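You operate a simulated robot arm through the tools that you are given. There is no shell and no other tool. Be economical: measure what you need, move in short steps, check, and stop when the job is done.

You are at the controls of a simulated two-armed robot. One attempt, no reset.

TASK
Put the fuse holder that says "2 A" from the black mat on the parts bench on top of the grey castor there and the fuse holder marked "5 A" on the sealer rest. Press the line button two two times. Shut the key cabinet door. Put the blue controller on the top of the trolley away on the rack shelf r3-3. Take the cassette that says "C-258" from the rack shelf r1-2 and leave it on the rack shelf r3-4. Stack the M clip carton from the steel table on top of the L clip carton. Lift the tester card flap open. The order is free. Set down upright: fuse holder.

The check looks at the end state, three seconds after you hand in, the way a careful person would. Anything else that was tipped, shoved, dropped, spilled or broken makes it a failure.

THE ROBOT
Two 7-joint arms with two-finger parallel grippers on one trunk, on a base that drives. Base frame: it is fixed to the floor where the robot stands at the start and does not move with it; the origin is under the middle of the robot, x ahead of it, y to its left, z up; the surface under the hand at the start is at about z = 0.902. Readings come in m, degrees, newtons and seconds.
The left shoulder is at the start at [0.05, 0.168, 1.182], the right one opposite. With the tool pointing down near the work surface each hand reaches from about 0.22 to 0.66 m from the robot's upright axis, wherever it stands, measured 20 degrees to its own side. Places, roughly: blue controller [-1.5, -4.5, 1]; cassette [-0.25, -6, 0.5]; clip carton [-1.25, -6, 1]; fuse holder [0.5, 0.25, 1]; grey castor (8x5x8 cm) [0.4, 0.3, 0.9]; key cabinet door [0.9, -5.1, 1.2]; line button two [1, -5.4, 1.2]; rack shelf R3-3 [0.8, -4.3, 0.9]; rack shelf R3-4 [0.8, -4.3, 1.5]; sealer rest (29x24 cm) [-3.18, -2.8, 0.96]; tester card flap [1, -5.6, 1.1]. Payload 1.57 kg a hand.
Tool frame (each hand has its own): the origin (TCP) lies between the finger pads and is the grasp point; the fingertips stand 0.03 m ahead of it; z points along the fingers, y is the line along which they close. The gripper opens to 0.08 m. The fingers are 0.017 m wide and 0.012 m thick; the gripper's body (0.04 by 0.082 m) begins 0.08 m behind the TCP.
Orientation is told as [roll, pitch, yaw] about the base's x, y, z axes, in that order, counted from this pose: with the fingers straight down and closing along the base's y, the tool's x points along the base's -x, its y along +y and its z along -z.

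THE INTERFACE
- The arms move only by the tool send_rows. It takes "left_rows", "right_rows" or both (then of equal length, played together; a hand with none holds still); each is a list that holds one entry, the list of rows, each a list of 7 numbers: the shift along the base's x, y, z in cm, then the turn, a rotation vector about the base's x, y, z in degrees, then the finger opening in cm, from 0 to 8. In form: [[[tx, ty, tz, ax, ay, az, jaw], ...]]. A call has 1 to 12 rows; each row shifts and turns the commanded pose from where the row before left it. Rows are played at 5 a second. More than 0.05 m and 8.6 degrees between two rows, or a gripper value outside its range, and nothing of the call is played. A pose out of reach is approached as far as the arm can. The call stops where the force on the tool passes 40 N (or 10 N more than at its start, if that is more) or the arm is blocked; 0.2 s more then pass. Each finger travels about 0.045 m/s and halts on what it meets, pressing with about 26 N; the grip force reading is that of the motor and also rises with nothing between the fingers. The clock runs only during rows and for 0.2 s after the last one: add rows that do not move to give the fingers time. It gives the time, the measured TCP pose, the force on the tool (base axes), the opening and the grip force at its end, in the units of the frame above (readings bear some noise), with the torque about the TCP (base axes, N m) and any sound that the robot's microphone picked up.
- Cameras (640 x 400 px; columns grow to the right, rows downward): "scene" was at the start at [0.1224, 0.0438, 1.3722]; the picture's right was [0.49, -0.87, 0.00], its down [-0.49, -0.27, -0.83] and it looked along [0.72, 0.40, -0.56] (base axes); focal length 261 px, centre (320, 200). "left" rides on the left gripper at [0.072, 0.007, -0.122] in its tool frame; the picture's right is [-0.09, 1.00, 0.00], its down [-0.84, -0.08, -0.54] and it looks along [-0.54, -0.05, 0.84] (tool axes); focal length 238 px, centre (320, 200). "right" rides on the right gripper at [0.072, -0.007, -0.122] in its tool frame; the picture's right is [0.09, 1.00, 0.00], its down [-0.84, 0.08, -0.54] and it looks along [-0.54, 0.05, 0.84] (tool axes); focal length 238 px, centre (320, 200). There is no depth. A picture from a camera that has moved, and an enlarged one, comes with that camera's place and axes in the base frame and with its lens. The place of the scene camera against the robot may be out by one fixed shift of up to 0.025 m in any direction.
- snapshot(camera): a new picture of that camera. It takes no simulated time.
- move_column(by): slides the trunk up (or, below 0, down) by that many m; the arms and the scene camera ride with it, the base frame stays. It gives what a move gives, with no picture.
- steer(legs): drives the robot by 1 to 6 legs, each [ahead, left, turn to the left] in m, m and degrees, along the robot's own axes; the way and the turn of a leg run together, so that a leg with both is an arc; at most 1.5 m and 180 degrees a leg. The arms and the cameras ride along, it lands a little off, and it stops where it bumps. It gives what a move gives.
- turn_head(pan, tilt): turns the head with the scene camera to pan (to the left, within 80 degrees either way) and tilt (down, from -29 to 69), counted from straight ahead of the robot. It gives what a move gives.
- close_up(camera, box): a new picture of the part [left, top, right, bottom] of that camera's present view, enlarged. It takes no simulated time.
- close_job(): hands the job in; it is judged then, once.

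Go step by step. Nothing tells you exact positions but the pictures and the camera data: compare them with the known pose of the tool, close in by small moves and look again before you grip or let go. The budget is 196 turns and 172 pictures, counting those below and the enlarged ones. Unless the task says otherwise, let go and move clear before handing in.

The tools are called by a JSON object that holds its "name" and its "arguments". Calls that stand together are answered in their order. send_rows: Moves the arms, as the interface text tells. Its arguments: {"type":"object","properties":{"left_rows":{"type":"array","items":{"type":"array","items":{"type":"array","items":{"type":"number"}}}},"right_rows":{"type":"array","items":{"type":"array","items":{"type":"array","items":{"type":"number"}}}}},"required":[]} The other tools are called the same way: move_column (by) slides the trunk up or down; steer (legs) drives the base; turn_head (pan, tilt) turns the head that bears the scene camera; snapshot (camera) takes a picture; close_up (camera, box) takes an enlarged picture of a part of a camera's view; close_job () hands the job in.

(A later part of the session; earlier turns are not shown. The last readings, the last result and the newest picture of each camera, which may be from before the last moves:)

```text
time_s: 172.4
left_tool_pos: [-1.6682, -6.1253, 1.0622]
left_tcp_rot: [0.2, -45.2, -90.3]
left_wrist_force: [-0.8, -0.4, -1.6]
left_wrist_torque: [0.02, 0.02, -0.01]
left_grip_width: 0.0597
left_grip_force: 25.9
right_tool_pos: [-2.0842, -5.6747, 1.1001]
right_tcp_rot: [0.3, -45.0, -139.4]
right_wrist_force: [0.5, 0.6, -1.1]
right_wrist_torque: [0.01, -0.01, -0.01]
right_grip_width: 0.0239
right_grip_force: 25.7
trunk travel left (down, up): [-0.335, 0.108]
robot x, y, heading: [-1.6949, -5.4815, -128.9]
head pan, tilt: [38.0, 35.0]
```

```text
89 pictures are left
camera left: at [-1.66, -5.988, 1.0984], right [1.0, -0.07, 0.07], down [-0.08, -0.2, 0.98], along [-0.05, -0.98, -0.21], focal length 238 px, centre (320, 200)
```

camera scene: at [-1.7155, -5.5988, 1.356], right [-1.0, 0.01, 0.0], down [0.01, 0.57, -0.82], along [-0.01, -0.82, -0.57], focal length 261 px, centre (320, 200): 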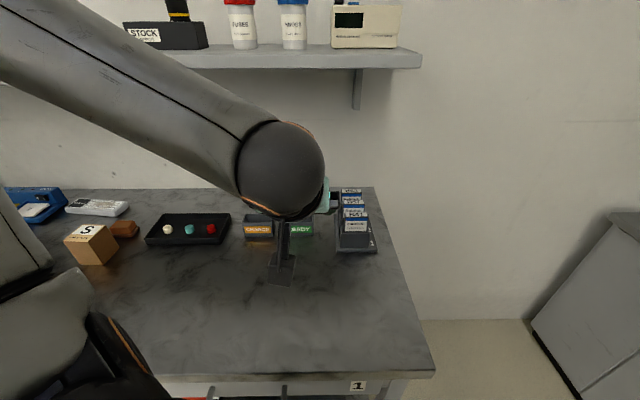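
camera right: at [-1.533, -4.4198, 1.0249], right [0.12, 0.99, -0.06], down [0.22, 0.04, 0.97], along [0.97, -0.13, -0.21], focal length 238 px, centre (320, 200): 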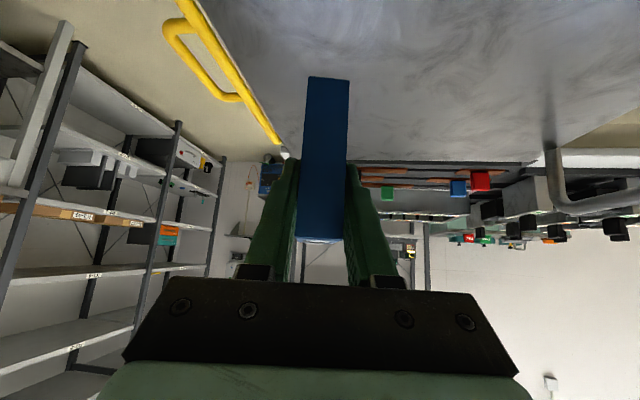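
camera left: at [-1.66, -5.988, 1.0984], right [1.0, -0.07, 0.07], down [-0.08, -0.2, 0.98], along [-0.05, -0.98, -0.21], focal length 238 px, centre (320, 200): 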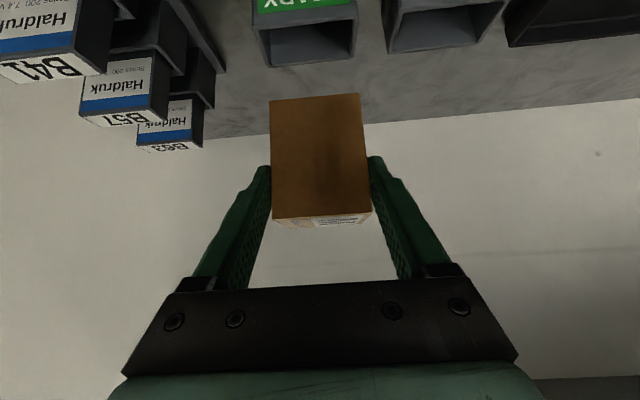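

M is held (5.9 cm wide), gripped by its front part. I'll draw it back over the table, back the robot off, turn to face the table and slide left to L.

{"name": "send_rows", "arguments": {"left_rows": [[[0, 3.5, 1.5, 0, 0, 0, 0], [0, 3.5, 1.5, 0, 0, 0, 0], [0, 3.5, 1.5, 0, 0, 0, 0], [0, 3.5, 1, 0, 0, 0, 0], [0, 3.5, 0.5, 0, 0, 0, 0], [0, 0, 0, 0, 0, 0, 0]]]}}

{"name": "steer", "arguments": {"legs": [[-0.156, -0.125, 0], [0, 0, 39], [0, 0.6, 0]]}}

{"name": "turn_head", "arguments": {"pan": 25, "tilt": 35}}

{"name": "snapshot", "arguments": {"camera": "scene"}}

{"name": "snapshot", "arguments": {"camera": "left"}}

```text
time_s: 173.8
left_tool_pos: [-1.669, -5.9553, 1.1281]
left_tcp_rot: [0.2, -45.2, -90.4]
left_wrist_force: [1.1, 0.0, -1.2]
left_wrist_torque: [0.03, -0.03, 0.01]
left_grip_width: 0.0597
left_grip_force: 26.5
left hand out of reach, approached as far as the arm can: row 5
right_tool_pos: [-2.084, -5.6759, 1.1004]
right_tcp_rot: [0.2, -45.1, -139.5]
right_wrist_force: [0.4, 0.1, -1.6]
right_wrist_torque: [0.04, 0.02, -0.02]
right_grip_width: 0.0234
right_grip_force: 25.8
trunk travel left (down, up): [-0.335, 0.108]
robot x, y, heading: [-1.6929, -5.4804, -128.5]
head pan, tilt: [38.0, 35.0]
```

```text
time_s: 182.8
left_tool_pos: [-0.7744, -5.6275, 1.1279]
left_tcp_rot: [0.2, -45.2, -50.7]
left_wrist_force: [-0.5, 0.8, -1.0]
left_wrist_torque: [0.05, -0.02, 0.02]
left_grip_width: 0.0596
left_grip_force: 26.1
right_tool_pos: [-1.2727, -5.6751, 1.1003]
right_tcp_rot: [0.2, -45.0, -99.6]
right_wrist_force: [0.0, 0.1, -1.8]
right_wrist_torque: [0.07, 0.0, -0.01]
right_grip_width: 0.0236
right_grip_force: 26.2
trunk travel left (down, up): [-0.335, 0.108]
robot x, y, heading: [-1.0961, -5.2794, -89.1]
head pan, tilt: [38.0, 35.0]
```

```text
time_s: 183.5
left_tool_pos: [-0.7743, -5.6275, 1.1299]
left_tcp_rot: [0.3, -45.2, -50.8]
left_wrist_force: [-0.2, 0.7, -1.8]
left_wrist_torque: [0.0, 0.03, 0.02]
left_grip_width: 0.0596
left_grip_force: 26.5
right_tool_pos: [-1.2726, -5.6745, 1.1006]
right_tcp_rot: [0.1, -45.0, -99.7]
right_wrist_force: [-0.4, 0.3, -1.8]
right_wrist_torque: [0.04, -0.02, 0.04]
right_grip_width: 0.0238
right_grip_force: 25.9
trunk travel left (down, up): [-0.335, 0.108]
robot x, y, heading: [-1.0989, -5.2801, -89.4]
head pan, tilt: [25.0, 35.0]
```

```text
88 pictures are left
camera scene: at [-1.0526, -5.3964, 1.3559], right [-0.9, -0.44, 0.0], down [-0.25, 0.52, -0.82], along [0.36, -0.74, -0.57], focal length 261 px, centre (320, 200)
```

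scene: 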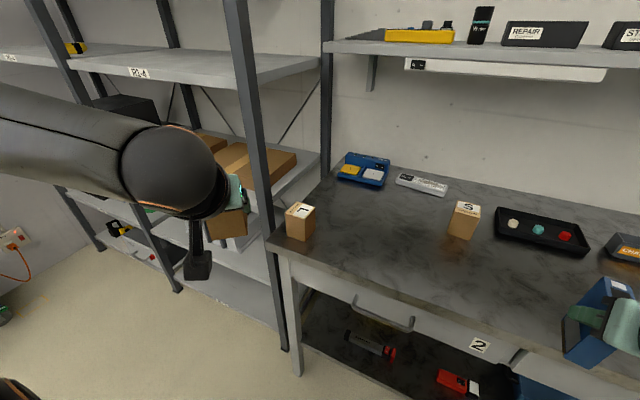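

```text
87 pictures are left
camera left: at [-0.8557, -5.517, 1.164], right [0.81, 0.58, 0.07], down [0.07, -0.21, 0.98], along [0.58, -0.79, -0.21], focal length 238 px, centre (320, 200)
```

left: 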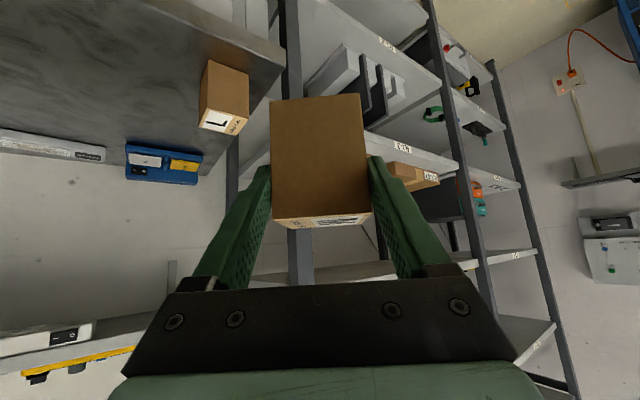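

{"name": "close_up", "arguments": {"camera": "left", "box": [160, 40, 270, 160]}}

{"name": "close_up", "arguments": {"camera": "scene", "box": [265, 185, 345, 260]}}

```text
3.33 times, centred on (215, 100) of left
camera zoom: at [-0.8557, -5.517, 1.164], right [0.81, 0.58, 0.07], down [0.07, -0.21, 0.98], along [0.58, -0.79, -0.21], focal length 794 px, centre (670, 533)
```

zoom: 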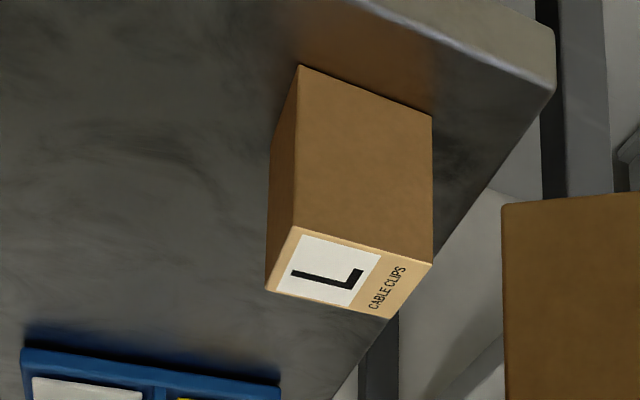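

```text
5.33 times, centred on (305, 222) of scene
camera zoom: at [-1.0526, -5.3964, 1.3559], right [-0.9, -0.44, 0.0], down [-0.25, 0.52, -0.82], along [0.36, -0.74, -0.57], focal length 1394 px, centre (400, 80)
```

zoom: 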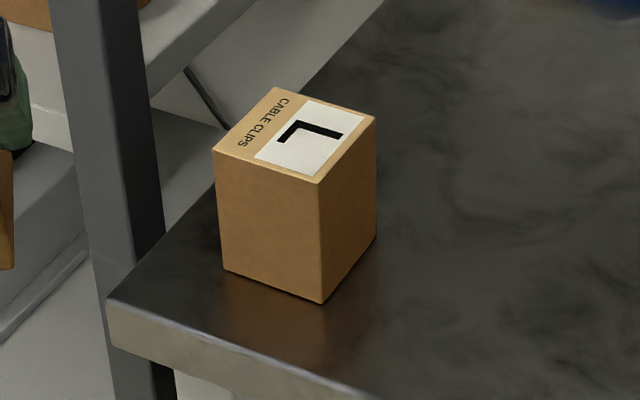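

L is at [-0.770, -5.877], top z≈0.956, aligned with the axes. I'll rotate M to match and bring it over L, still high.

{"name": "send_rows", "arguments": {"left_rows": [[[0, 0, 0, 0, 0, -7.85, 0], [0, 0, 0, 0, 0, -7.85, 0], [0, 0, 0, 0, 0, -7.85, 0], [0, 0, 0, 0, 0, -7.85, 0], [0, 0, 0, 0, 0, -7.85, 0], [0, -4, 0, 0, 0, 0, 0], [0, -4.5, 0, 0, 0, 0, 0], [0, -4.5, 0, 0, 0, 0, 0], [0, -4.5, -1, 0, 0, 0, 0], [0, -3.5, -1, 0, 0, 0, 0], [0, 0, 0, 0, 0, 0, 0]]]}}

{"name": "snapshot", "arguments": {"camera": "left"}}

{"name": "close_up", "arguments": {"camera": "scene", "box": [225, 160, 385, 260]}}

```text
time_s: 185.9
left_tool_pos: [-0.7729, -5.8514, 1.1164]
left_tcp_rot: [0.3, -45.2, -90.0]
left_wrist_force: [-0.3, -0.2, -1.0]
left_wrist_torque: [0.04, -0.03, 0.0]
left_grip_width: 0.0597
left_grip_force: 26.2
left hand out of reach, approached as far as the arm can: row 1, 2
right_tool_pos: [-1.2723, -5.6752, 1.1008]
right_tcp_rot: [0.1, -45.0, -99.7]
right_wrist_force: [0.2, 0.1, -1.0]
right_wrist_torque: [0.03, -0.03, 0.0]
right_grip_width: 0.0239
right_grip_force: 25.8
trunk travel left (down, up): [-0.335, 0.108]
robot x, y, heading: [-1.095, -5.2796, -89.2]
head pan, tilt: [25.0, 35.0]
```

```text
84 pictures are left
camera left: at [-0.7664, -5.7131, 1.1525], right [1.0, -0.06, 0.07], down [-0.08, -0.21, 0.98], along [-0.05, -0.98, -0.21], focal length 238 px, centre (320, 200)
```

left: 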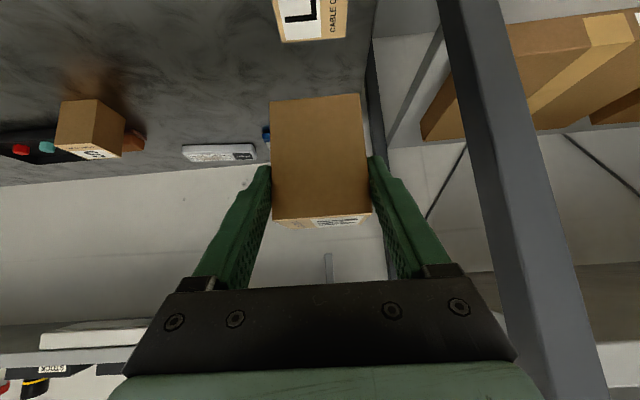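

```text
4.00 times, centred on (305, 210) of scene
camera zoom: at [-1.0526, -5.3963, 1.356], right [-0.9, -0.44, 0.0], down [-0.25, 0.52, -0.82], along [0.36, -0.74, -0.57], focal length 1045 px, centre (380, 160)
```

zoom: 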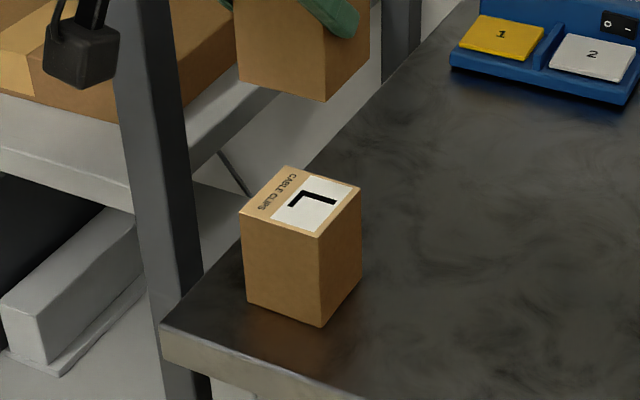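

Aligned in x; I'll shift 1 cm back and descend to just above L.

{"name": "send_rows", "arguments": {"left_rows": [[[0.2, 1.1, -2.5, 0, 0, 0, 0], [0, 0, -3, 0, 0, 0, 0], [0, 0, -2, 0, 0, 0, 0], [0, 0, 0, 0, 0, 0, 0]]]}}

{"name": "snapshot", "arguments": {"camera": "left"}}

{"name": "close_up", "arguments": {"camera": "scene", "box": [225, 160, 385, 260]}}

```text
time_s: 186.9
left_tool_pos: [-0.7709, -5.8412, 1.0429]
left_tcp_rot: [0.1, -45.2, -90.1]
left_wrist_force: [0.2, -0.4, -0.7]
left_wrist_torque: [0.02, 0.0, 0.0]
left_grip_width: 0.0596
left_grip_force: 26.5
right_tool_pos: [-1.2724, -5.6761, 1.1004]
right_tcp_rot: [0.3, -45.1, -99.7]
right_wrist_force: [0.1, -0.4, -1.9]
right_wrist_torque: [0.02, 0.02, 0.02]
right_grip_width: 0.0238
right_grip_force: 25.8
trunk travel left (down, up): [-0.335, 0.108]
robot x, y, heading: [-1.0968, -5.2814, -89.1]
head pan, tilt: [25.0, 35.0]
```

```text
82 pictures are left
camera left: at [-0.7645, -5.7027, 1.0781], right [1.0, -0.06, 0.07], down [-0.08, -0.2, 0.98], along [-0.05, -0.98, -0.21], focal length 238 px, centre (320, 200)
```

left: 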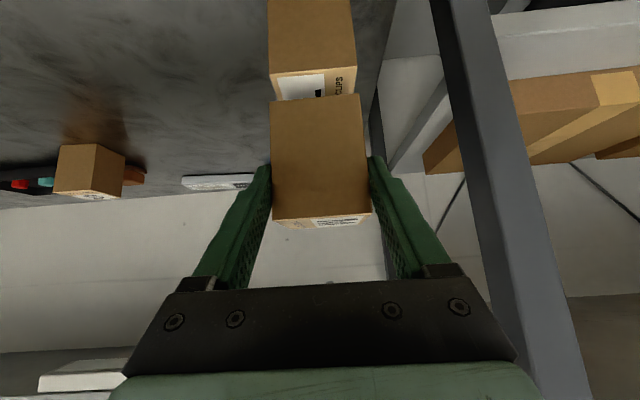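

```text
4.00 times, centred on (305, 210) of scene
camera zoom: at [-1.0527, -5.3965, 1.356], right [-0.9, -0.44, 0.0], down [-0.25, 0.52, -0.82], along [0.36, -0.74, -0.57], focal length 1045 px, centre (380, 160)
```

zoom: 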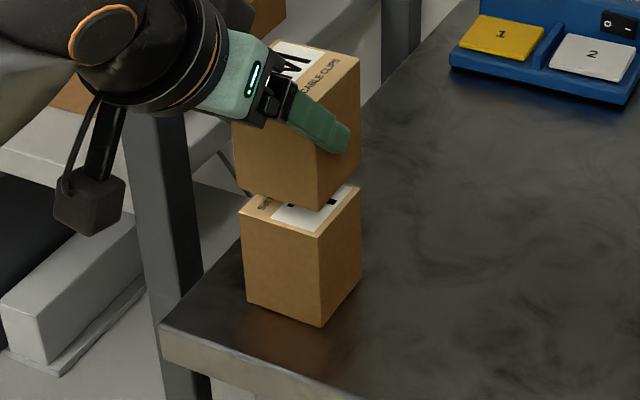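

M is aligned with L within a couple of millimetres. Lowering to contact.

{"name": "send_rows", "arguments": {"left_rows": [[[0, 0, -1.2, 0, 0, 0, 0], [0, 0, -0.3, 0, 0, 0, 0]]]}}

{"name": "send_rows", "arguments": {"left_rows": [[[0, 0, -0.3, 0, 0, 0, 0], [0, 0, 0, 0, 0, 0, 0]]]}}

{"name": "close_up", "arguments": {"camera": "scene", "box": [225, 160, 385, 260]}}

```text
time_s: 187.5
left_tool_pos: [-0.7709, -5.8403, 1.027]
left_tcp_rot: [0.3, -45.2, -90.0]
left_wrist_force: [-0.2, 0.4, -1.4]
left_wrist_torque: [0.05, 0.03, 0.01]
left_grip_width: 0.0596
left_grip_force: 25.4
right_tool_pos: [-1.2731, -5.6759, 1.101]
right_tcp_rot: [0.1, -45.0, -99.7]
right_wrist_force: [0.5, 0.6, -2.0]
right_wrist_torque: [0.02, 0.01, 0.01]
right_grip_width: 0.0235
right_grip_force: 25.9
trunk travel left (down, up): [-0.335, 0.108]
robot x, y, heading: [-1.0976, -5.2774, -89.1]
head pan, tilt: [25.0, 35.0]
```

```text
time_s: 188.1
left_tool_pos: [-0.7705, -5.8409, 1.0253]
left_tcp_rot: [0.2, -45.2, -90.0]
left_wrist_force: [-0.5, 0.8, -0.8]
left_wrist_torque: [0.01, 0.04, 0.03]
left_grip_width: 0.0597
left_grip_force: 25.5
right_tool_pos: [-1.2716, -5.6744, 1.1005]
right_tcp_rot: [0.2, -45.0, -99.7]
right_wrist_force: [-0.4, 0.4, -1.7]
right_wrist_torque: [0.0, 0.01, 0.01]
right_grip_width: 0.0238
right_grip_force: 26.2
trunk travel left (down, up): [-0.335, 0.108]
robot x, y, heading: [-1.1007, -5.2755, -89.4]
head pan, tilt: [25.0, 35.0]
```

```text
4.00 times, centred on (305, 210) of scene
camera zoom: at [-1.0527, -5.3965, 1.356], right [-0.9, -0.44, 0.0], down [-0.25, 0.52, -0.82], along [0.36, -0.74, -0.57], focal length 1045 px, centre (380, 160)
```

zoom: 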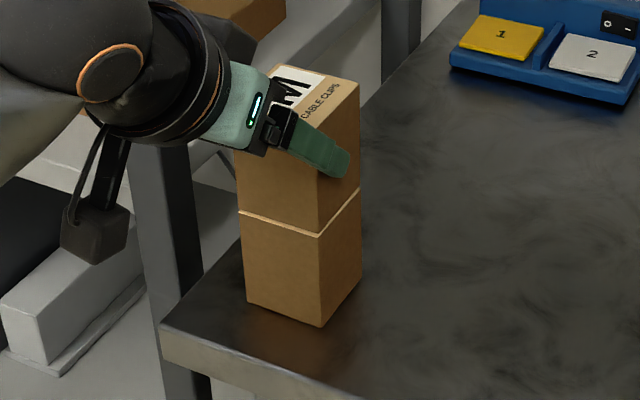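

Very close to touching; two more tiny steps.

{"name": "send_rows", "arguments": {"left_rows": [[[0, 0, -0.2, 0, 0, 0, 0], [0, 0, 0, 0, 0, 0, 0]]]}}

{"name": "send_rows", "arguments": {"left_rows": [[[0, 0, -0.15, 0, 0, 0, 0], [0, 0, 0, 0, 0, 0, 0]]]}}

```text
time_s: 188.7
left_tool_pos: [-0.7705, -5.8406, 1.024]
left_tcp_rot: [0.2, -45.4, -89.9]
left_wrist_force: [0.8, -2.4, 4.6]
left_wrist_torque: [-0.3, 0.14, 0.04]
left_grip_width: 0.0595
left_grip_force: 26.1
right_tool_pos: [-1.2728, -5.6744, 1.1002]
right_tcp_rot: [0.2, -45.0, -99.7]
right_wrist_force: [0.0, 0.1, -2.1]
right_wrist_torque: [-0.01, 0.04, -0.02]
right_grip_width: 0.0237
right_grip_force: 26.9
trunk travel left (down, up): [-0.335, 0.108]
robot x, y, heading: [-1.0964, -5.2764, -89.0]
head pan, tilt: [25.0, 35.0]
```

```text
time_s: 189.3
left_tool_pos: [-0.77, -5.8392, 1.0249]
left_tcp_rot: [0.3, -45.6, -89.9]
left_wrist_force: [0.9, -3.3, 12.7]
left_wrist_torque: [-0.37, 0.11, 0.04]
left_grip_width: 0.0596
left_grip_force: 25.9
right_tool_pos: [-1.2725, -5.6746, 1.1002]
right_tcp_rot: [0.1, -45.1, -99.8]
right_wrist_force: [-0.6, -0.3, -2.1]
right_wrist_torque: [-0.01, 0.0, -0.01]
right_grip_width: 0.0236
right_grip_force: 26.1
trunk travel left (down, up): [-0.335, 0.108]
robot x, y, heading: [-1.0971, -5.2755, -89.4]
head pan, tilt: [25.0, 35.0]
```

Contact. Relieving slightly, opening, and withdrawing along the finger direction.

{"name": "send_rows", "arguments": {"left_rows": [[[0, 0, 0.15, 0, 0, 0, 0], [0, 0, 0, 0, 0, 0, 5.5], [0, 0, 0, 0, 0, 0, 6.2], [0, 0, 0, 0, 0, 0, 7], [0, 0, 0, 0, 0, 0, 8], [0, 0, 0, 0, 0, 0, 8], [0, 2, 2, 0, 0, 0, 8], [0, 3, 3, 0, 0, 0, 8], [0, 3, 2, 0, 0, 0, 8], [0, 0, 0, 0, 0, 0, 8]]]}}

{"name": "snapshot", "arguments": {"camera": "left"}}

{"name": "snapshot", "arguments": {"camera": "scene"}}

```text
time_s: 191.5
left_tool_pos: [-0.7724, -5.7588, 1.0924]
left_tcp_rot: [0.2, -45.1, -90.0]
left_wrist_force: [-0.4, 1.0, 0.1]
left_wrist_torque: [0.0, -0.01, 0.0]
left_grip_width: 0.0801
left_grip_force: 0.2
right_tool_pos: [-1.273, -5.675, 1.1003]
right_tcp_rot: [0.1, -45.0, -99.7]
right_wrist_force: [0.3, 0.6, -2.6]
right_wrist_torque: [0.0, -0.04, 0.01]
right_grip_width: 0.0234
right_grip_force: 26.2
trunk travel left (down, up): [-0.335, 0.108]
robot x, y, heading: [-1.0988, -5.278, -89.2]
head pan, tilt: [25.0, 35.0]
```

```text
79 pictures are left
camera left: at [-0.7658, -5.6211, 1.1275], right [1.0, -0.06, 0.07], down [-0.08, -0.21, 0.98], along [-0.05, -0.98, -0.21], focal length 238 px, centre (320, 200)
```

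left: 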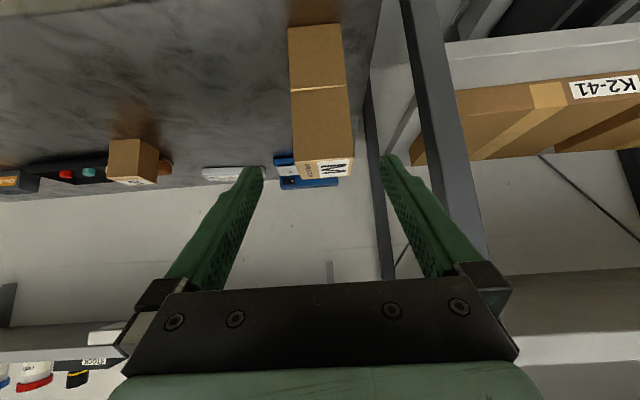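

```text
78 pictures are left
camera scene: at [-1.0527, -5.3965, 1.3559], right [-0.9, -0.44, 0.0], down [-0.25, 0.52, -0.82], along [0.36, -0.74, -0.57], focal length 261 px, centre (320, 200)
```

scene: 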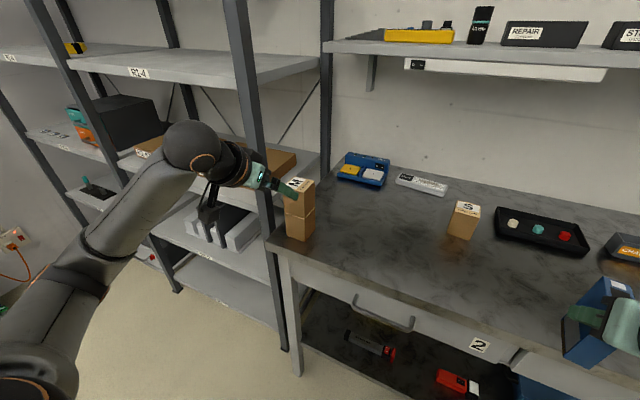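

M stands squarely on L. Next I'll retract the left hand and slide left in front of rack R1 to read the cassettes.

{"name": "send_rows", "arguments": {"left_rows": [[[0, 4, 2, 0, 0, 0, 7], [0, 4, 1, 0, 0, 0, 5], [0, 4, 0, 0, 0, 0, 4], [0, 0, 0, 0, 0, 0, 4]]]}}

{"name": "steer", "arguments": {"legs": [[-0.12, 0, 0], [0, 0.65, 0]]}}

{"name": "turn_head", "arguments": {"pan": 5, "tilt": 40}}

{"name": "snapshot", "arguments": {"camera": "scene"}}

```text
time_s: 192.5
left_tool_pos: [-0.7741, -5.642, 1.1244]
left_tcp_rot: [0.2, -45.2, -90.0]
left_wrist_force: [-0.7, 0.3, -0.2]
left_wrist_torque: [0.0, 0.0, 0.01]
left_grip_width: 0.0401
left_grip_force: 0.0
right_tool_pos: [-1.2731, -5.6747, 1.1004]
right_tcp_rot: [0.2, -44.8, -99.7]
right_wrist_force: [1.2, -1.1, -1.1]
right_wrist_torque: [0.02, -0.01, 0.03]
right_grip_width: 0.0238
right_grip_force: 25.8
trunk travel left (down, up): [-0.335, 0.108]
robot x, y, heading: [-1.0971, -5.2768, -89.0]
head pan, tilt: [25.0, 35.0]
```

```text
time_s: 199.4
left_tool_pos: [-0.1377, -5.5169, 1.1229]
left_tcp_rot: [0.2, -45.2, -90.0]
left_wrist_force: [-0.4, -0.4, -0.6]
left_wrist_torque: [-0.01, 0.02, 0.04]
left_grip_width: 0.0401
left_grip_force: 0.0
right_tool_pos: [-0.6385, -5.5487, 1.1007]
right_tcp_rot: [0.2, -44.9, -99.8]
right_wrist_force: [-0.6, 0.0, -1.4]
right_wrist_torque: [0.03, 0.02, 0.0]
right_grip_width: 0.0234
right_grip_force: 26.0
trunk travel left (down, up): [-0.335, 0.108]
robot x, y, heading: [-0.4594, -5.1514, -89.2]
head pan, tilt: [25.0, 35.0]
```

```text
time_s: 200.2
left_tool_pos: [-0.1385, -5.5154, 1.1235]
left_tcp_rot: [0.2, -45.3, -90.2]
left_wrist_force: [0.5, -0.2, -0.4]
left_wrist_torque: [0.03, -0.02, -0.02]
left_grip_width: 0.0401
left_grip_force: 0.0
right_tool_pos: [-0.6368, -5.5486, 1.1004]
right_tcp_rot: [0.2, -45.0, -99.8]
right_wrist_force: [0.6, 0.9, -0.3]
right_wrist_torque: [0.02, 0.01, 0.01]
right_grip_width: 0.0239
right_grip_force: 25.9
trunk travel left (down, up): [-0.335, 0.108]
robot x, y, heading: [-0.458, -5.148, -89.6]
head pan, tilt: [5.0, 40.0]
```

```text
77 pictures are left
camera scene: at [-0.4468, -5.2753, 1.3484], right [-0.99, -0.1, 0.0], down [-0.06, 0.64, -0.77], along [0.08, -0.76, -0.64], focal length 261 px, centre (320, 200)
```

scene: 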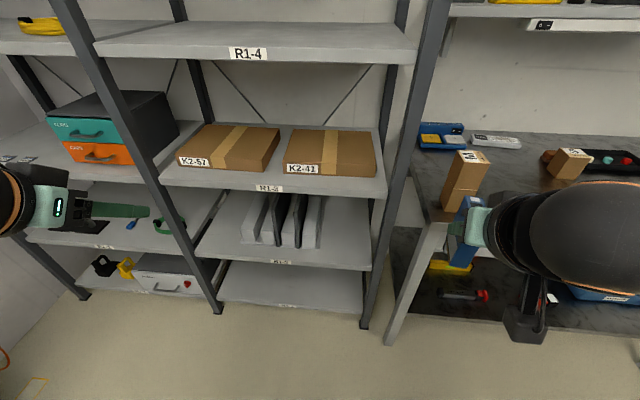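

{"name": "close_up", "arguments": {"camera": "scene", "box": [225, 180, 345, 270]}}

```text
4.44 times, centred on (285, 225) of scene
camera zoom: at [-0.4468, -5.2753, 1.3484], right [-0.99, -0.1, 0.0], down [-0.06, 0.64, -0.77], along [0.08, -0.76, -0.64], focal length 1161 px, centre (476, 89)
```

zoom: 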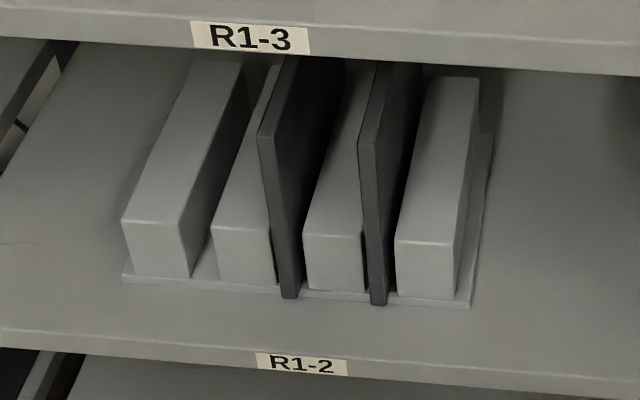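

The dark thin cassettes stand in a holder on R1-2. I'll lower the trunk to see their fronts and labels.

{"name": "move_column", "arguments": {"by": -0.3}}

{"name": "turn_head", "arguments": {"pan": 12, "tilt": 35}}

{"name": "snapshot", "arguments": {"camera": "scene"}}

{"name": "snapshot", "arguments": {"camera": "left"}}

```text
time_s: 203.2
left_tool_pos: [-0.1361, -5.5161, 0.8234]
left_tcp_rot: [0.2, -45.2, -90.1]
left_wrist_force: [0.0, -0.1, -0.2]
left_wrist_torque: [0.01, 0.0, -0.01]
left_grip_width: 0.0401
left_grip_force: 0.1
right_tool_pos: [-0.6372, -5.548, 0.7985]
right_tcp_rot: [0.2, -44.9, -99.8]
right_wrist_force: [-0.3, 0.4, -1.9]
right_wrist_torque: [0.0, 0.02, 0.0]
right_grip_width: 0.0237
right_grip_force: 26.0
trunk travel left (down, up): [-0.035, 0.408]
robot x, y, heading: [-0.4654, -5.1519, -89.0]
head pan, tilt: [5.0, 40.0]
```

```text
time_s: 203.9
left_tool_pos: [-0.1381, -5.5163, 0.8237]
left_tcp_rot: [0.2, -45.2, -90.1]
left_wrist_force: [-0.2, -0.2, 0.1]
left_wrist_torque: [-0.02, -0.01, -0.02]
left_grip_width: 0.0403
left_grip_force: 0.0
right_tool_pos: [-0.6379, -5.5485, 0.8011]
right_tcp_rot: [0.3, -45.0, -99.8]
right_wrist_force: [0.8, 0.6, -1.8]
right_wrist_torque: [0.02, 0.0, 0.02]
right_grip_width: 0.0238
right_grip_force: 25.9
trunk travel left (down, up): [-0.035, 0.408]
robot x, y, heading: [-0.4616, -5.1547, -89.4]
head pan, tilt: [12.0, 35.0]
```

```text
75 pictures are left
camera scene: at [-0.4359, -5.2766, 1.0559], right [-0.98, -0.22, 0.0], down [-0.13, 0.56, -0.82], along [0.18, -0.8, -0.57], focal length 261 px, centre (320, 200)
```

scene: 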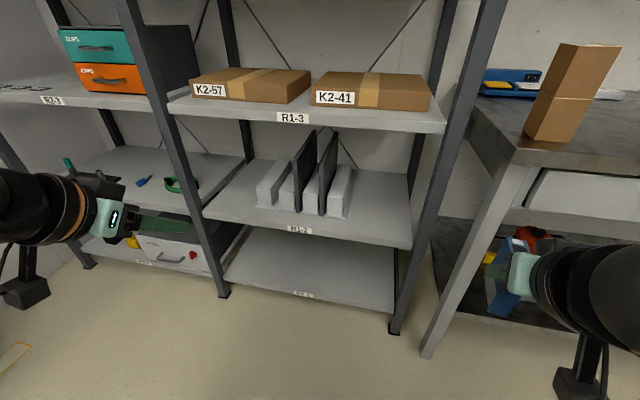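

```text
74 pictures are left
camera left: at [-0.1314, -5.3793, 0.8597], right [1.0, -0.06, 0.07], down [-0.08, -0.21, 0.98], along [-0.05, -0.98, -0.21], focal length 238 px, centre (320, 200)
```

left: 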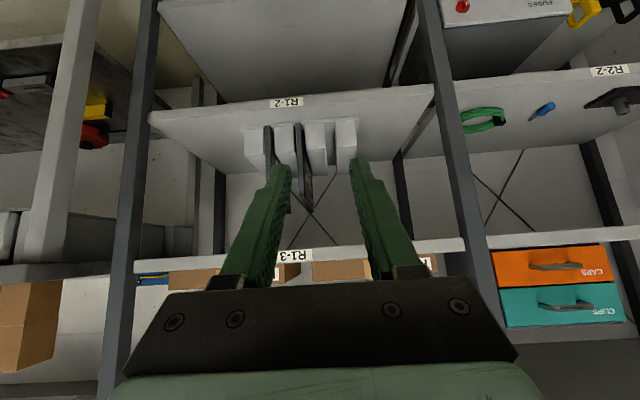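

{"name": "close_up", "arguments": {"camera": "scene", "box": [240, 120, 370, 230]}}

{"name": "close_up", "arguments": {"camera": "left", "box": [230, 85, 370, 215]}}

```text
3.64 times, centred on (305, 175) of scene
camera zoom: at [-0.4359, -5.2766, 1.0559], right [-0.98, -0.22, 0.0], down [-0.13, 0.56, -0.82], along [0.18, -0.8, -0.57], focal length 950 px, centre (374, 291)
```

zoom: 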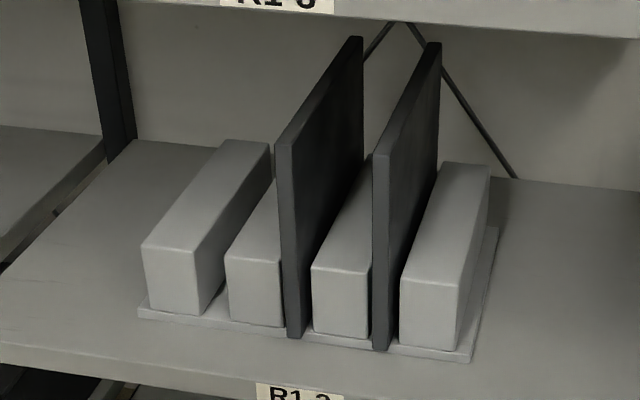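

```text
3.08 times, centred on (300, 150) of left
camera zoom: at [-0.1314, -5.3793, 0.8597], right [1.0, -0.06, 0.07], down [-0.08, -0.21, 0.98], along [-0.05, -0.98, -0.21], focal length 733 px, centre (382, 354)
```

zoom: 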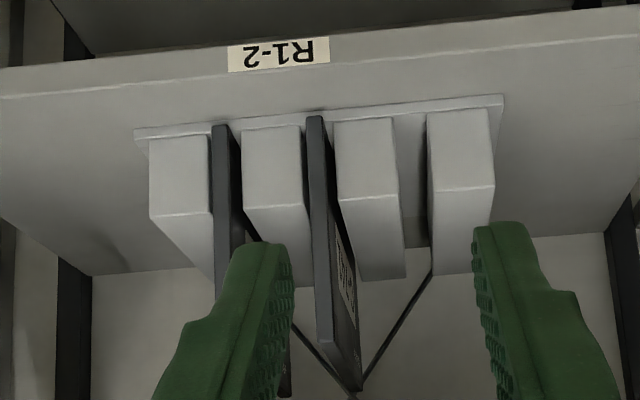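

Labels are on the cassettes' +x faces. I'll shift the left hand toward +x and slightly forward/down to read them.

{"name": "send_rows", "arguments": {"left_rows": [[[4.5, 0, -2, 0, 0, 0, 4], [4.5, 0, -2, 0, 0, -7, 4], [4.5, 0, -2, 0, 0, -8, 4], [4.5, 0, -2, 0, 0, -8, 4], [2, 0, -2, 0, 0, -7, 4], [0, 0, 0, 0, 0, 0, 4]]]}}

{"name": "snapshot", "arguments": {"camera": "left"}}

```text
time_s: 205.3
left_tool_pos: [0.0626, -5.5143, 0.7209]
left_tcp_rot: [0.2, -45.2, -120.2]
left_wrist_force: [0.3, -0.3, 0.1]
left_wrist_torque: [0.01, 0.01, 0.02]
left_grip_width: 0.0398
left_grip_force: 0.0
right_tool_pos: [-0.6375, -5.5482, 0.8005]
right_tcp_rot: [0.2, -45.0, -99.8]
right_wrist_force: [0.1, -0.3, -1.9]
right_wrist_torque: [0.06, 0.0, 0.0]
right_grip_width: 0.0235
right_grip_force: 25.7
trunk travel left (down, up): [-0.035, 0.408]
robot x, y, heading: [-0.4615, -5.1524, -89.3]
head pan, tilt: [12.0, 35.0]
```

```text
71 pictures are left
camera left: at [0.1379, -5.3987, 0.756], right [0.83, -0.55, 0.07], down [-0.17, -0.14, 0.98], along [-0.53, -0.82, -0.21], focal length 238 px, centre (320, 200)
```

left: 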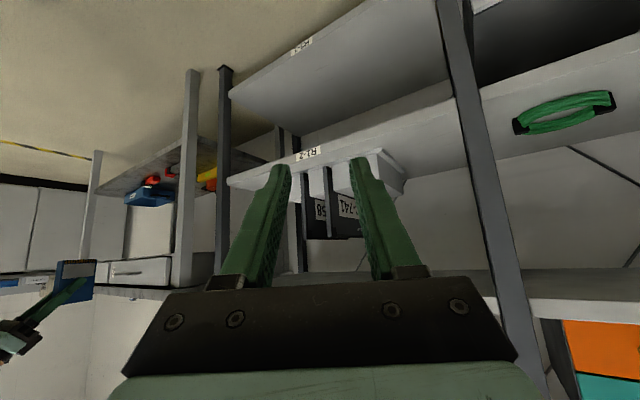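

{"name": "close_up", "arguments": {"camera": "left", "box": [270, 135, 380, 250]}}

```text
3.48 times, centred on (325, 192) of left
camera zoom: at [0.1379, -5.3987, 0.756], right [0.83, -0.55, 0.07], down [-0.17, -0.14, 0.98], along [-0.53, -0.82, -0.21], focal length 829 px, centre (303, 226)
```

zoom: 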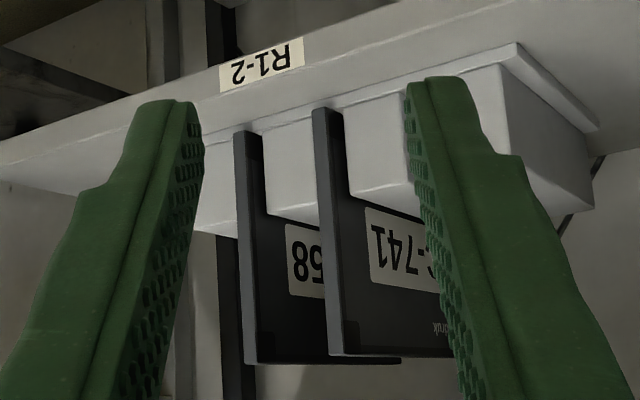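

C-258 is the right-hand (−x) one: front edge at [-0.295, -5.985], z 0.51–0.715. I'll angle the robot so the left shoulder leads and the right hand (controller) stays clear of the table.

{"name": "send_rows", "arguments": {"left_rows": [[[-4, 1, 0, 0, 0, 8, 5], [-4, 1, 0, 0, 0, 8, 5], [0, 0, 0, 0, 0, 8, 5], [0, 0, 0, 0, 0, 8, 5], [0, 0, 0, 0, 0, 8, 5], [0, 0, 0, 0, 0, 8, 5], [0, 0, 0, 0, 0, 8, 5], [0, 0, 0, 0, 0, 8, 5], [0, 0, 0, 0, 0, 7, 5]]]}}

{"name": "steer", "arguments": {"legs": [[0, 0, -41], [0.112, 0.146, 0]]}}

{"name": "snapshot", "arguments": {"camera": "left"}}

{"name": "turn_head", "arguments": {"pan": 40, "tilt": 35}}

{"name": "snapshot", "arguments": {"camera": "scene"}}

```text
time_s: 207.3
left_tool_pos: [-0.0182, -5.497, 0.7243]
left_tcp_rot: [0.3, -45.3, -48.9]
left_wrist_force: [0.8, -0.2, 0.3]
left_wrist_torque: [0.01, 0.01, -0.01]
left_grip_width: 0.05
left_grip_force: 0.0
right_tool_pos: [-0.6378, -5.5476, 0.8001]
right_tcp_rot: [0.2, -45.0, -99.8]
right_wrist_force: [0.3, -0.3, -2.2]
right_wrist_torque: [0.02, 0.0, 0.05]
right_grip_width: 0.0235
right_grip_force: 26.4
trunk travel left (down, up): [-0.035, 0.408]
robot x, y, heading: [-0.4634, -5.1515, -89.2]
head pan, tilt: [12.0, 35.0]
```

```text
time_s: 211.2
left_tool_pos: [-0.3158, -5.8871, 0.723]
left_tcp_rot: [0.2, -45.2, -90.2]
left_wrist_force: [-0.3, -0.7, -0.3]
left_wrist_torque: [0.0, 0.02, 0.01]
left_grip_width: 0.0499
left_grip_force: 0.0
right_tool_pos: [-0.8166, -5.5179, 0.8003]
right_tcp_rot: [0.2, -45.0, -141.0]
right_wrist_force: [0.5, -0.8, -2.1]
right_wrist_torque: [-0.01, 0.0, 0.03]
right_grip_width: 0.0234
right_grip_force: 26.7
trunk travel left (down, up): [-0.035, 0.408]
robot x, y, heading: [-0.4206, -5.338, -130.5]
head pan, tilt: [12.0, 35.0]
```

```text
69 pictures are left
camera left: at [-0.309, -5.75, 0.7597], right [1.0, -0.07, 0.07], down [-0.08, -0.21, 0.98], along [-0.05, -0.98, -0.21], focal length 238 px, centre (320, 200)
```

left: 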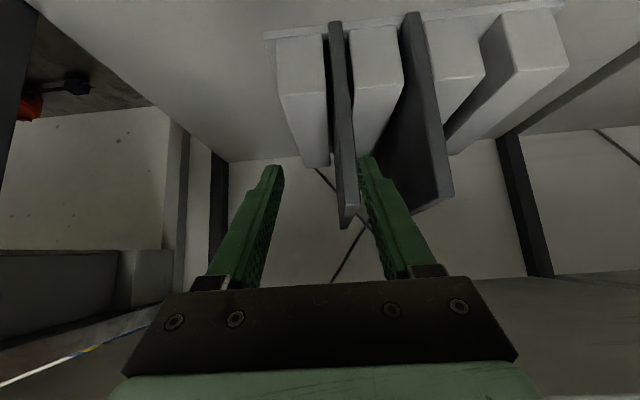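

```text
time_s: 212.1
left_tool_pos: [-0.3172, -5.8879, 0.7245]
left_tcp_rot: [0.3, -45.2, -90.2]
left_wrist_force: [-0.5, -1.0, 0.4]
left_wrist_torque: [-0.03, 0.0, 0.01]
left_grip_width: 0.0499
left_grip_force: 0.0
right_tool_pos: [-0.8169, -5.5178, 0.8006]
right_tcp_rot: [0.3, -45.1, -141.0]
right_wrist_force: [0.1, -0.2, -2.4]
right_wrist_torque: [0.04, -0.02, 0.01]
right_grip_width: 0.0238
right_grip_force: 26.0
trunk travel left (down, up): [-0.035, 0.408]
robot x, y, heading: [-0.4248, -5.3341, -130.6]
head pan, tilt: [40.0, 35.0]
```

```text
68 pictures are left
camera scene: at [-0.4437, -5.4533, 1.056], right [-1.0, 0.01, 0.0], down [0.01, 0.57, -0.82], along [-0.01, -0.82, -0.57], focal length 261 px, centre (320, 200)
```

scene: 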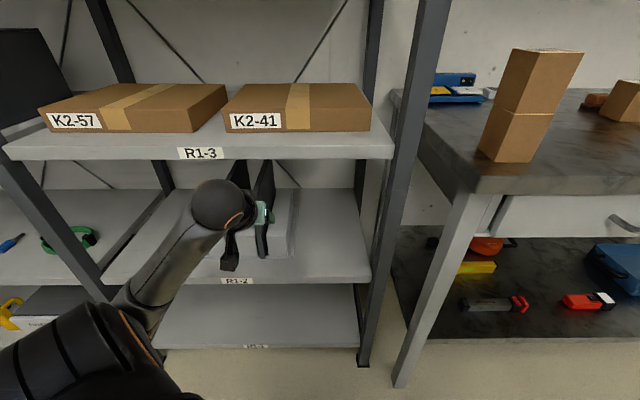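

The hand is already in front of C-258. I'll pitch the tool to horizontal and line up at z≈0.67, above the holder blocks.

{"name": "send_rows", "arguments": {"left_rows": [[[0.35, 0.5, -0.9, -7.5, 0, 0, 5], [0.35, 0.5, -0.9, -7.5, 0, 0, 5], [0.35, 0, -0.9, -7.5, 0, 0, 5], [0.35, 0, -0.9, -7.5, 0, 0, 5], [0.35, 0, -0.9, -7.5, 0, 0, 5], [0.35, 0, -0.9, -7.5, 0, 0, 5], [0, 0, 0, 0, 0, 0, 5]]]}}

{"name": "snapshot", "arguments": {"camera": "left"}}

{"name": "close_up", "arguments": {"camera": "scene", "box": [160, 130, 360, 290]}}

```text
time_s: 213.7
left_tool_pos: [-0.302, -5.9112, 0.6633]
left_tcp_rot: [131.2, -89.6, 138.8]
left_wrist_force: [-0.9, -1.2, -0.2]
left_wrist_torque: [0.01, 0.03, 0.02]
left_grip_width: 0.0499
left_grip_force: 0.0
left hand out of reach, approached as far as the arm can: row 1, 2
right_tool_pos: [-0.8156, -5.5173, 0.8008]
right_tcp_rot: [0.2, -45.1, -141.0]
right_wrist_force: [-0.5, -0.6, -2.0]
right_wrist_torque: [0.01, -0.01, 0.0]
right_grip_width: 0.0236
right_grip_force: 25.4
trunk travel left (down, up): [-0.035, 0.408]
robot x, y, heading: [-0.4229, -5.3344, -130.5]
head pan, tilt: [40.0, 35.0]
```

```text
67 pictures are left
camera left: at [-0.2942, -5.7882, 0.5913], right [1.0, 0.0, 0.1], down [-0.08, 0.54, 0.83], along [-0.05, -0.84, 0.54], focal length 238 px, centre (320, 200)
```

left: 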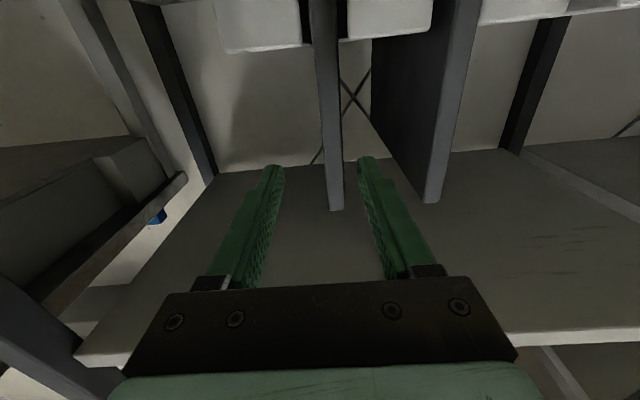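

```text
2.50 times, centred on (260, 210) of scene
camera zoom: at [-0.4436, -5.4533, 1.056], right [-1.0, 0.01, 0.0], down [0.0, 0.57, -0.82], along [-0.01, -0.82, -0.57], focal length 653 px, centre (470, 175)
```

zoom: 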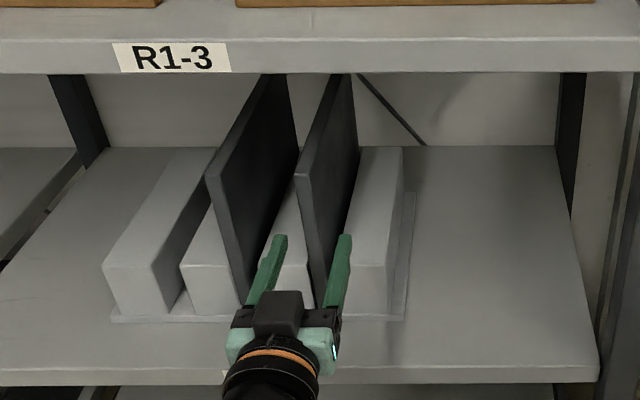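

C-258 is between the fingers; I'll shift +0.9 cm in x and slide in so the fingers lie along its sides.

{"name": "send_rows", "arguments": {"left_rows": [[[0.9, 0, 0.5, 0, 0, 0, 5], [0, -4, 0.3, 0, 0, 0, 5], [0, -4.2, 0, 0, 0, 0, 5], [0, 0, 0, 0, 0, 0, 5]]]}}

{"name": "snapshot", "arguments": {"camera": "left"}}

```text
time_s: 214.7
left_tool_pos: [-0.2926, -5.997, 0.6737]
left_tcp_rot: [137.4, -89.7, 132.7]
left_wrist_force: [0.4, -0.7, 0.3]
left_wrist_torque: [0.03, -0.03, -0.01]
left_grip_width: 0.0498
left_grip_force: 0.0
right_tool_pos: [-0.8173, -5.5172, 0.8002]
right_tcp_rot: [0.2, -45.0, -141.0]
right_wrist_force: [-0.5, 0.2, -2.6]
right_wrist_torque: [0.0, -0.02, -0.01]
right_grip_width: 0.0237
right_grip_force: 25.9
trunk travel left (down, up): [-0.035, 0.408]
robot x, y, heading: [-0.4231, -5.3368, -130.5]
head pan, tilt: [40.0, 35.0]
```

```text
65 pictures are left
camera left: at [-0.2847, -5.8738, 0.6024], right [1.0, 0.0, 0.1], down [-0.08, 0.54, 0.83], along [-0.05, -0.84, 0.54], focal length 238 px, centre (320, 200)
```

left: 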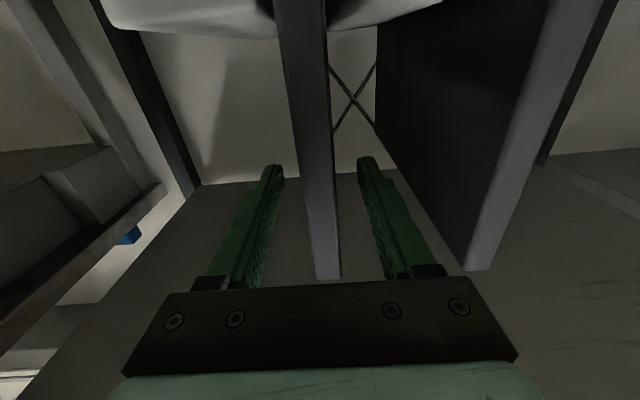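

Clear on both sides. Sliding 4 cm further in and closing.

{"name": "send_rows", "arguments": {"left_rows": [[[0, -2, 0, 0, 0, 0, 5], [0, -2, 0, 0, 0, 0, 5], [0, 0, 0, 0, 0, 0, 4], [0, 0, 0, 0, 0, 0, 2], [0, 0, 0, 0, 0, 0, 0], [0, 0, 0, 0, 0, 0, 0], [0, 0, 0, 0, 0, 0, 0]]]}}

{"name": "send_rows", "arguments": {"left_rows": [[[0, 0, 1, 0, 0, 0, 0], [0, 0, 1, 0, 0, 0, 0], [0, 0, 0, 0, 0, 0, 0]]]}}

{"name": "close_up", "arguments": {"camera": "scene", "box": [160, 130, 360, 290]}}

```text
time_s: 216.3
left_tool_pos: [-0.2915, -6.0358, 0.6732]
left_tcp_rot: [129.3, -89.7, 140.9]
left_wrist_force: [1.6, -1.1, 0.2]
left_wrist_torque: [-0.24, -0.24, 0.11]
left_grip_width: 0.0158
left_grip_force: 26.1
right_tool_pos: [-0.817, -5.5185, 0.8015]
right_tcp_rot: [0.1, -45.0, -141.0]
right_wrist_force: [-0.5, -0.3, -1.9]
right_wrist_torque: [0.0, 0.0, 0.0]
right_grip_width: 0.0237
right_grip_force: 26.3
trunk travel left (down, up): [-0.035, 0.408]
robot x, y, heading: [-0.4229, -5.3315, -130.4]
head pan, tilt: [40.0, 35.0]
```

```text
time_s: 217.1
left_tool_pos: [-0.2927, -6.0341, 0.6934]
left_tcp_rot: [89.8, -89.9, -179.7]
left_wrist_force: [0.4, -0.4, -6.4]
left_wrist_torque: [0.45, 0.02, -0.02]
left_grip_width: 0.0161
left_grip_force: 25.8
right_tool_pos: [-0.8163, -5.5182, 0.7996]
right_tcp_rot: [0.1, -45.0, -141.0]
right_wrist_force: [-0.2, -0.5, -1.9]
right_wrist_torque: [0.0, -0.03, -0.02]
right_grip_width: 0.0237
right_grip_force: 25.8
trunk travel left (down, up): [-0.035, 0.408]
robot x, y, heading: [-0.4202, -5.334, -130.2]
head pan, tilt: [40.0, 35.0]
```

```text
2.50 times, centred on (260, 210) of scene
camera zoom: at [-0.4435, -5.454, 1.0558], right [-1.0, 0.01, 0.0], down [0.0, 0.57, -0.82], along [-0.01, -0.82, -0.57], focal length 653 px, centre (470, 175)
```

zoom: 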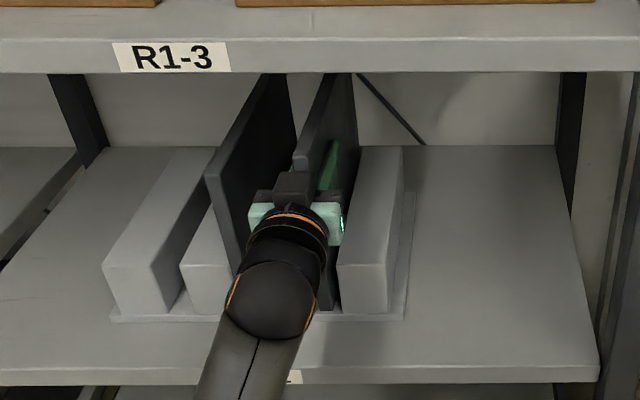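

It's lifting (6.4 N). Raising another 2.5 cm and checking.

{"name": "send_rows", "arguments": {"left_rows": [[[0, 0, 1, 0, 0, 0, 0], [0, 0, 1.5, 0, 0, 0, 0], [0, 0, 0, 0, 0, 0, 0]]]}}

{"name": "snapshot", "arguments": {"camera": "left"}}

{"name": "close_up", "arguments": {"camera": "scene", "box": [160, 130, 360, 290]}}

```text
time_s: 217.9
left_tool_pos: [-0.292, -6.0338, 0.7177]
left_tcp_rot: [117.2, -89.8, 152.7]
left_wrist_force: [-0.1, 0.4, -6.7]
left_wrist_torque: [0.45, -0.01, 0.01]
left_grip_width: 0.016
left_grip_force: 25.9
right_tool_pos: [-0.8153, -5.5182, 0.8014]
right_tcp_rot: [0.1, -44.9, -140.9]
right_wrist_force: [0.5, -0.1, -2.9]
right_wrist_torque: [0.0, -0.03, 0.01]
right_grip_width: 0.0238
right_grip_force: 26.0
trunk travel left (down, up): [-0.035, 0.408]
robot x, y, heading: [-0.4221, -5.3373, -130.4]
head pan, tilt: [40.0, 35.0]
```

```text
63 pictures are left
camera left: at [-0.2842, -5.911, 0.6459], right [1.0, 0.0, 0.09], down [-0.08, 0.54, 0.84], along [-0.05, -0.84, 0.54], focal length 238 px, centre (320, 200)
```

left: 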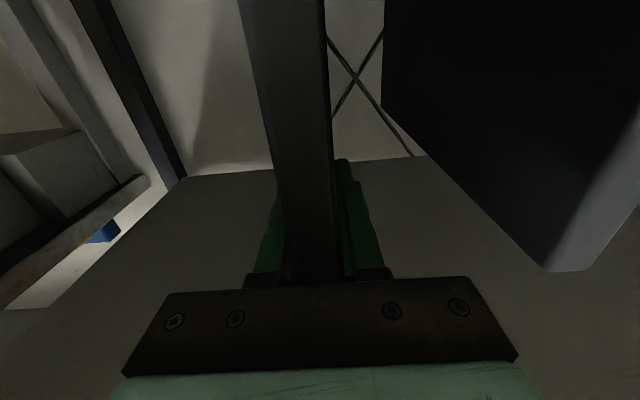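

```text
2.50 times, centred on (260, 210) of scene
camera zoom: at [-0.4435, -5.454, 1.0558], right [-1.0, 0.01, 0.0], down [0.0, 0.57, -0.82], along [-0.01, -0.82, -0.57], focal length 653 px, centre (470, 175)
```

zoom: 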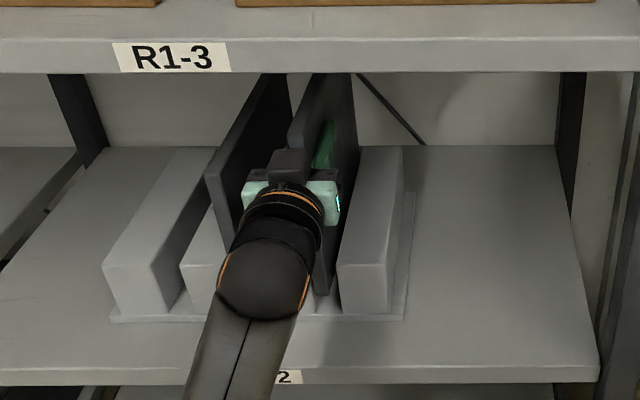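

Held without sagging. I'll lift another 3 cm (just under R1-3) and pull straight out by backing the base.

{"name": "send_rows", "arguments": {"left_rows": [[[0, 0, 1.5, 0, 0, 0, 0], [0, 0, 1.5, 0, 0, 0, 0], [0, 0, 0, 0, 0, 0, 0]]]}}

{"name": "close_up", "arguments": {"camera": "scene", "box": [160, 130, 360, 290]}}

```text
time_s: 218.7
left_tool_pos: [-0.2931, -6.0325, 0.7473]
left_tcp_rot: [116.1, -89.9, 153.8]
left_wrist_force: [-0.7, 0.8, -7.1]
left_wrist_torque: [0.48, 0.02, 0.03]
left_grip_width: 0.0156
left_grip_force: 26.3
right_tool_pos: [-0.8155, -5.5184, 0.8007]
right_tcp_rot: [0.1, -44.9, -141.0]
right_wrist_force: [0.1, -0.1, -2.1]
right_wrist_torque: [0.02, -0.01, -0.01]
right_grip_width: 0.0236
right_grip_force: 26.2
trunk travel left (down, up): [-0.035, 0.408]
robot x, y, heading: [-0.4209, -5.3353, -130.3]
head pan, tilt: [40.0, 35.0]
```

```text
2.50 times, centred on (260, 210) of scene
camera zoom: at [-0.4435, -5.454, 1.0558], right [-1.0, 0.01, 0.0], down [0.0, 0.57, -0.82], along [-0.01, -0.82, -0.57], focal length 653 px, centre (470, 175)
```

zoom: 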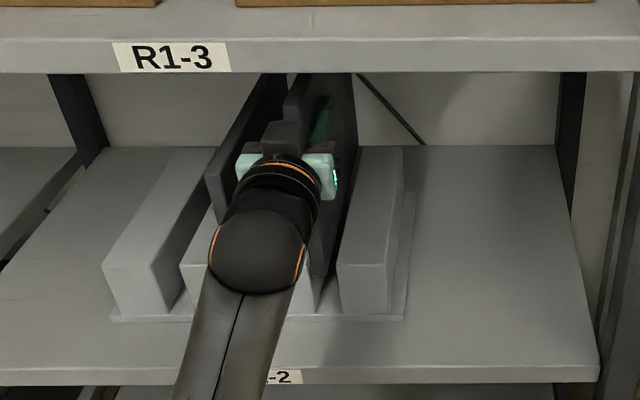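

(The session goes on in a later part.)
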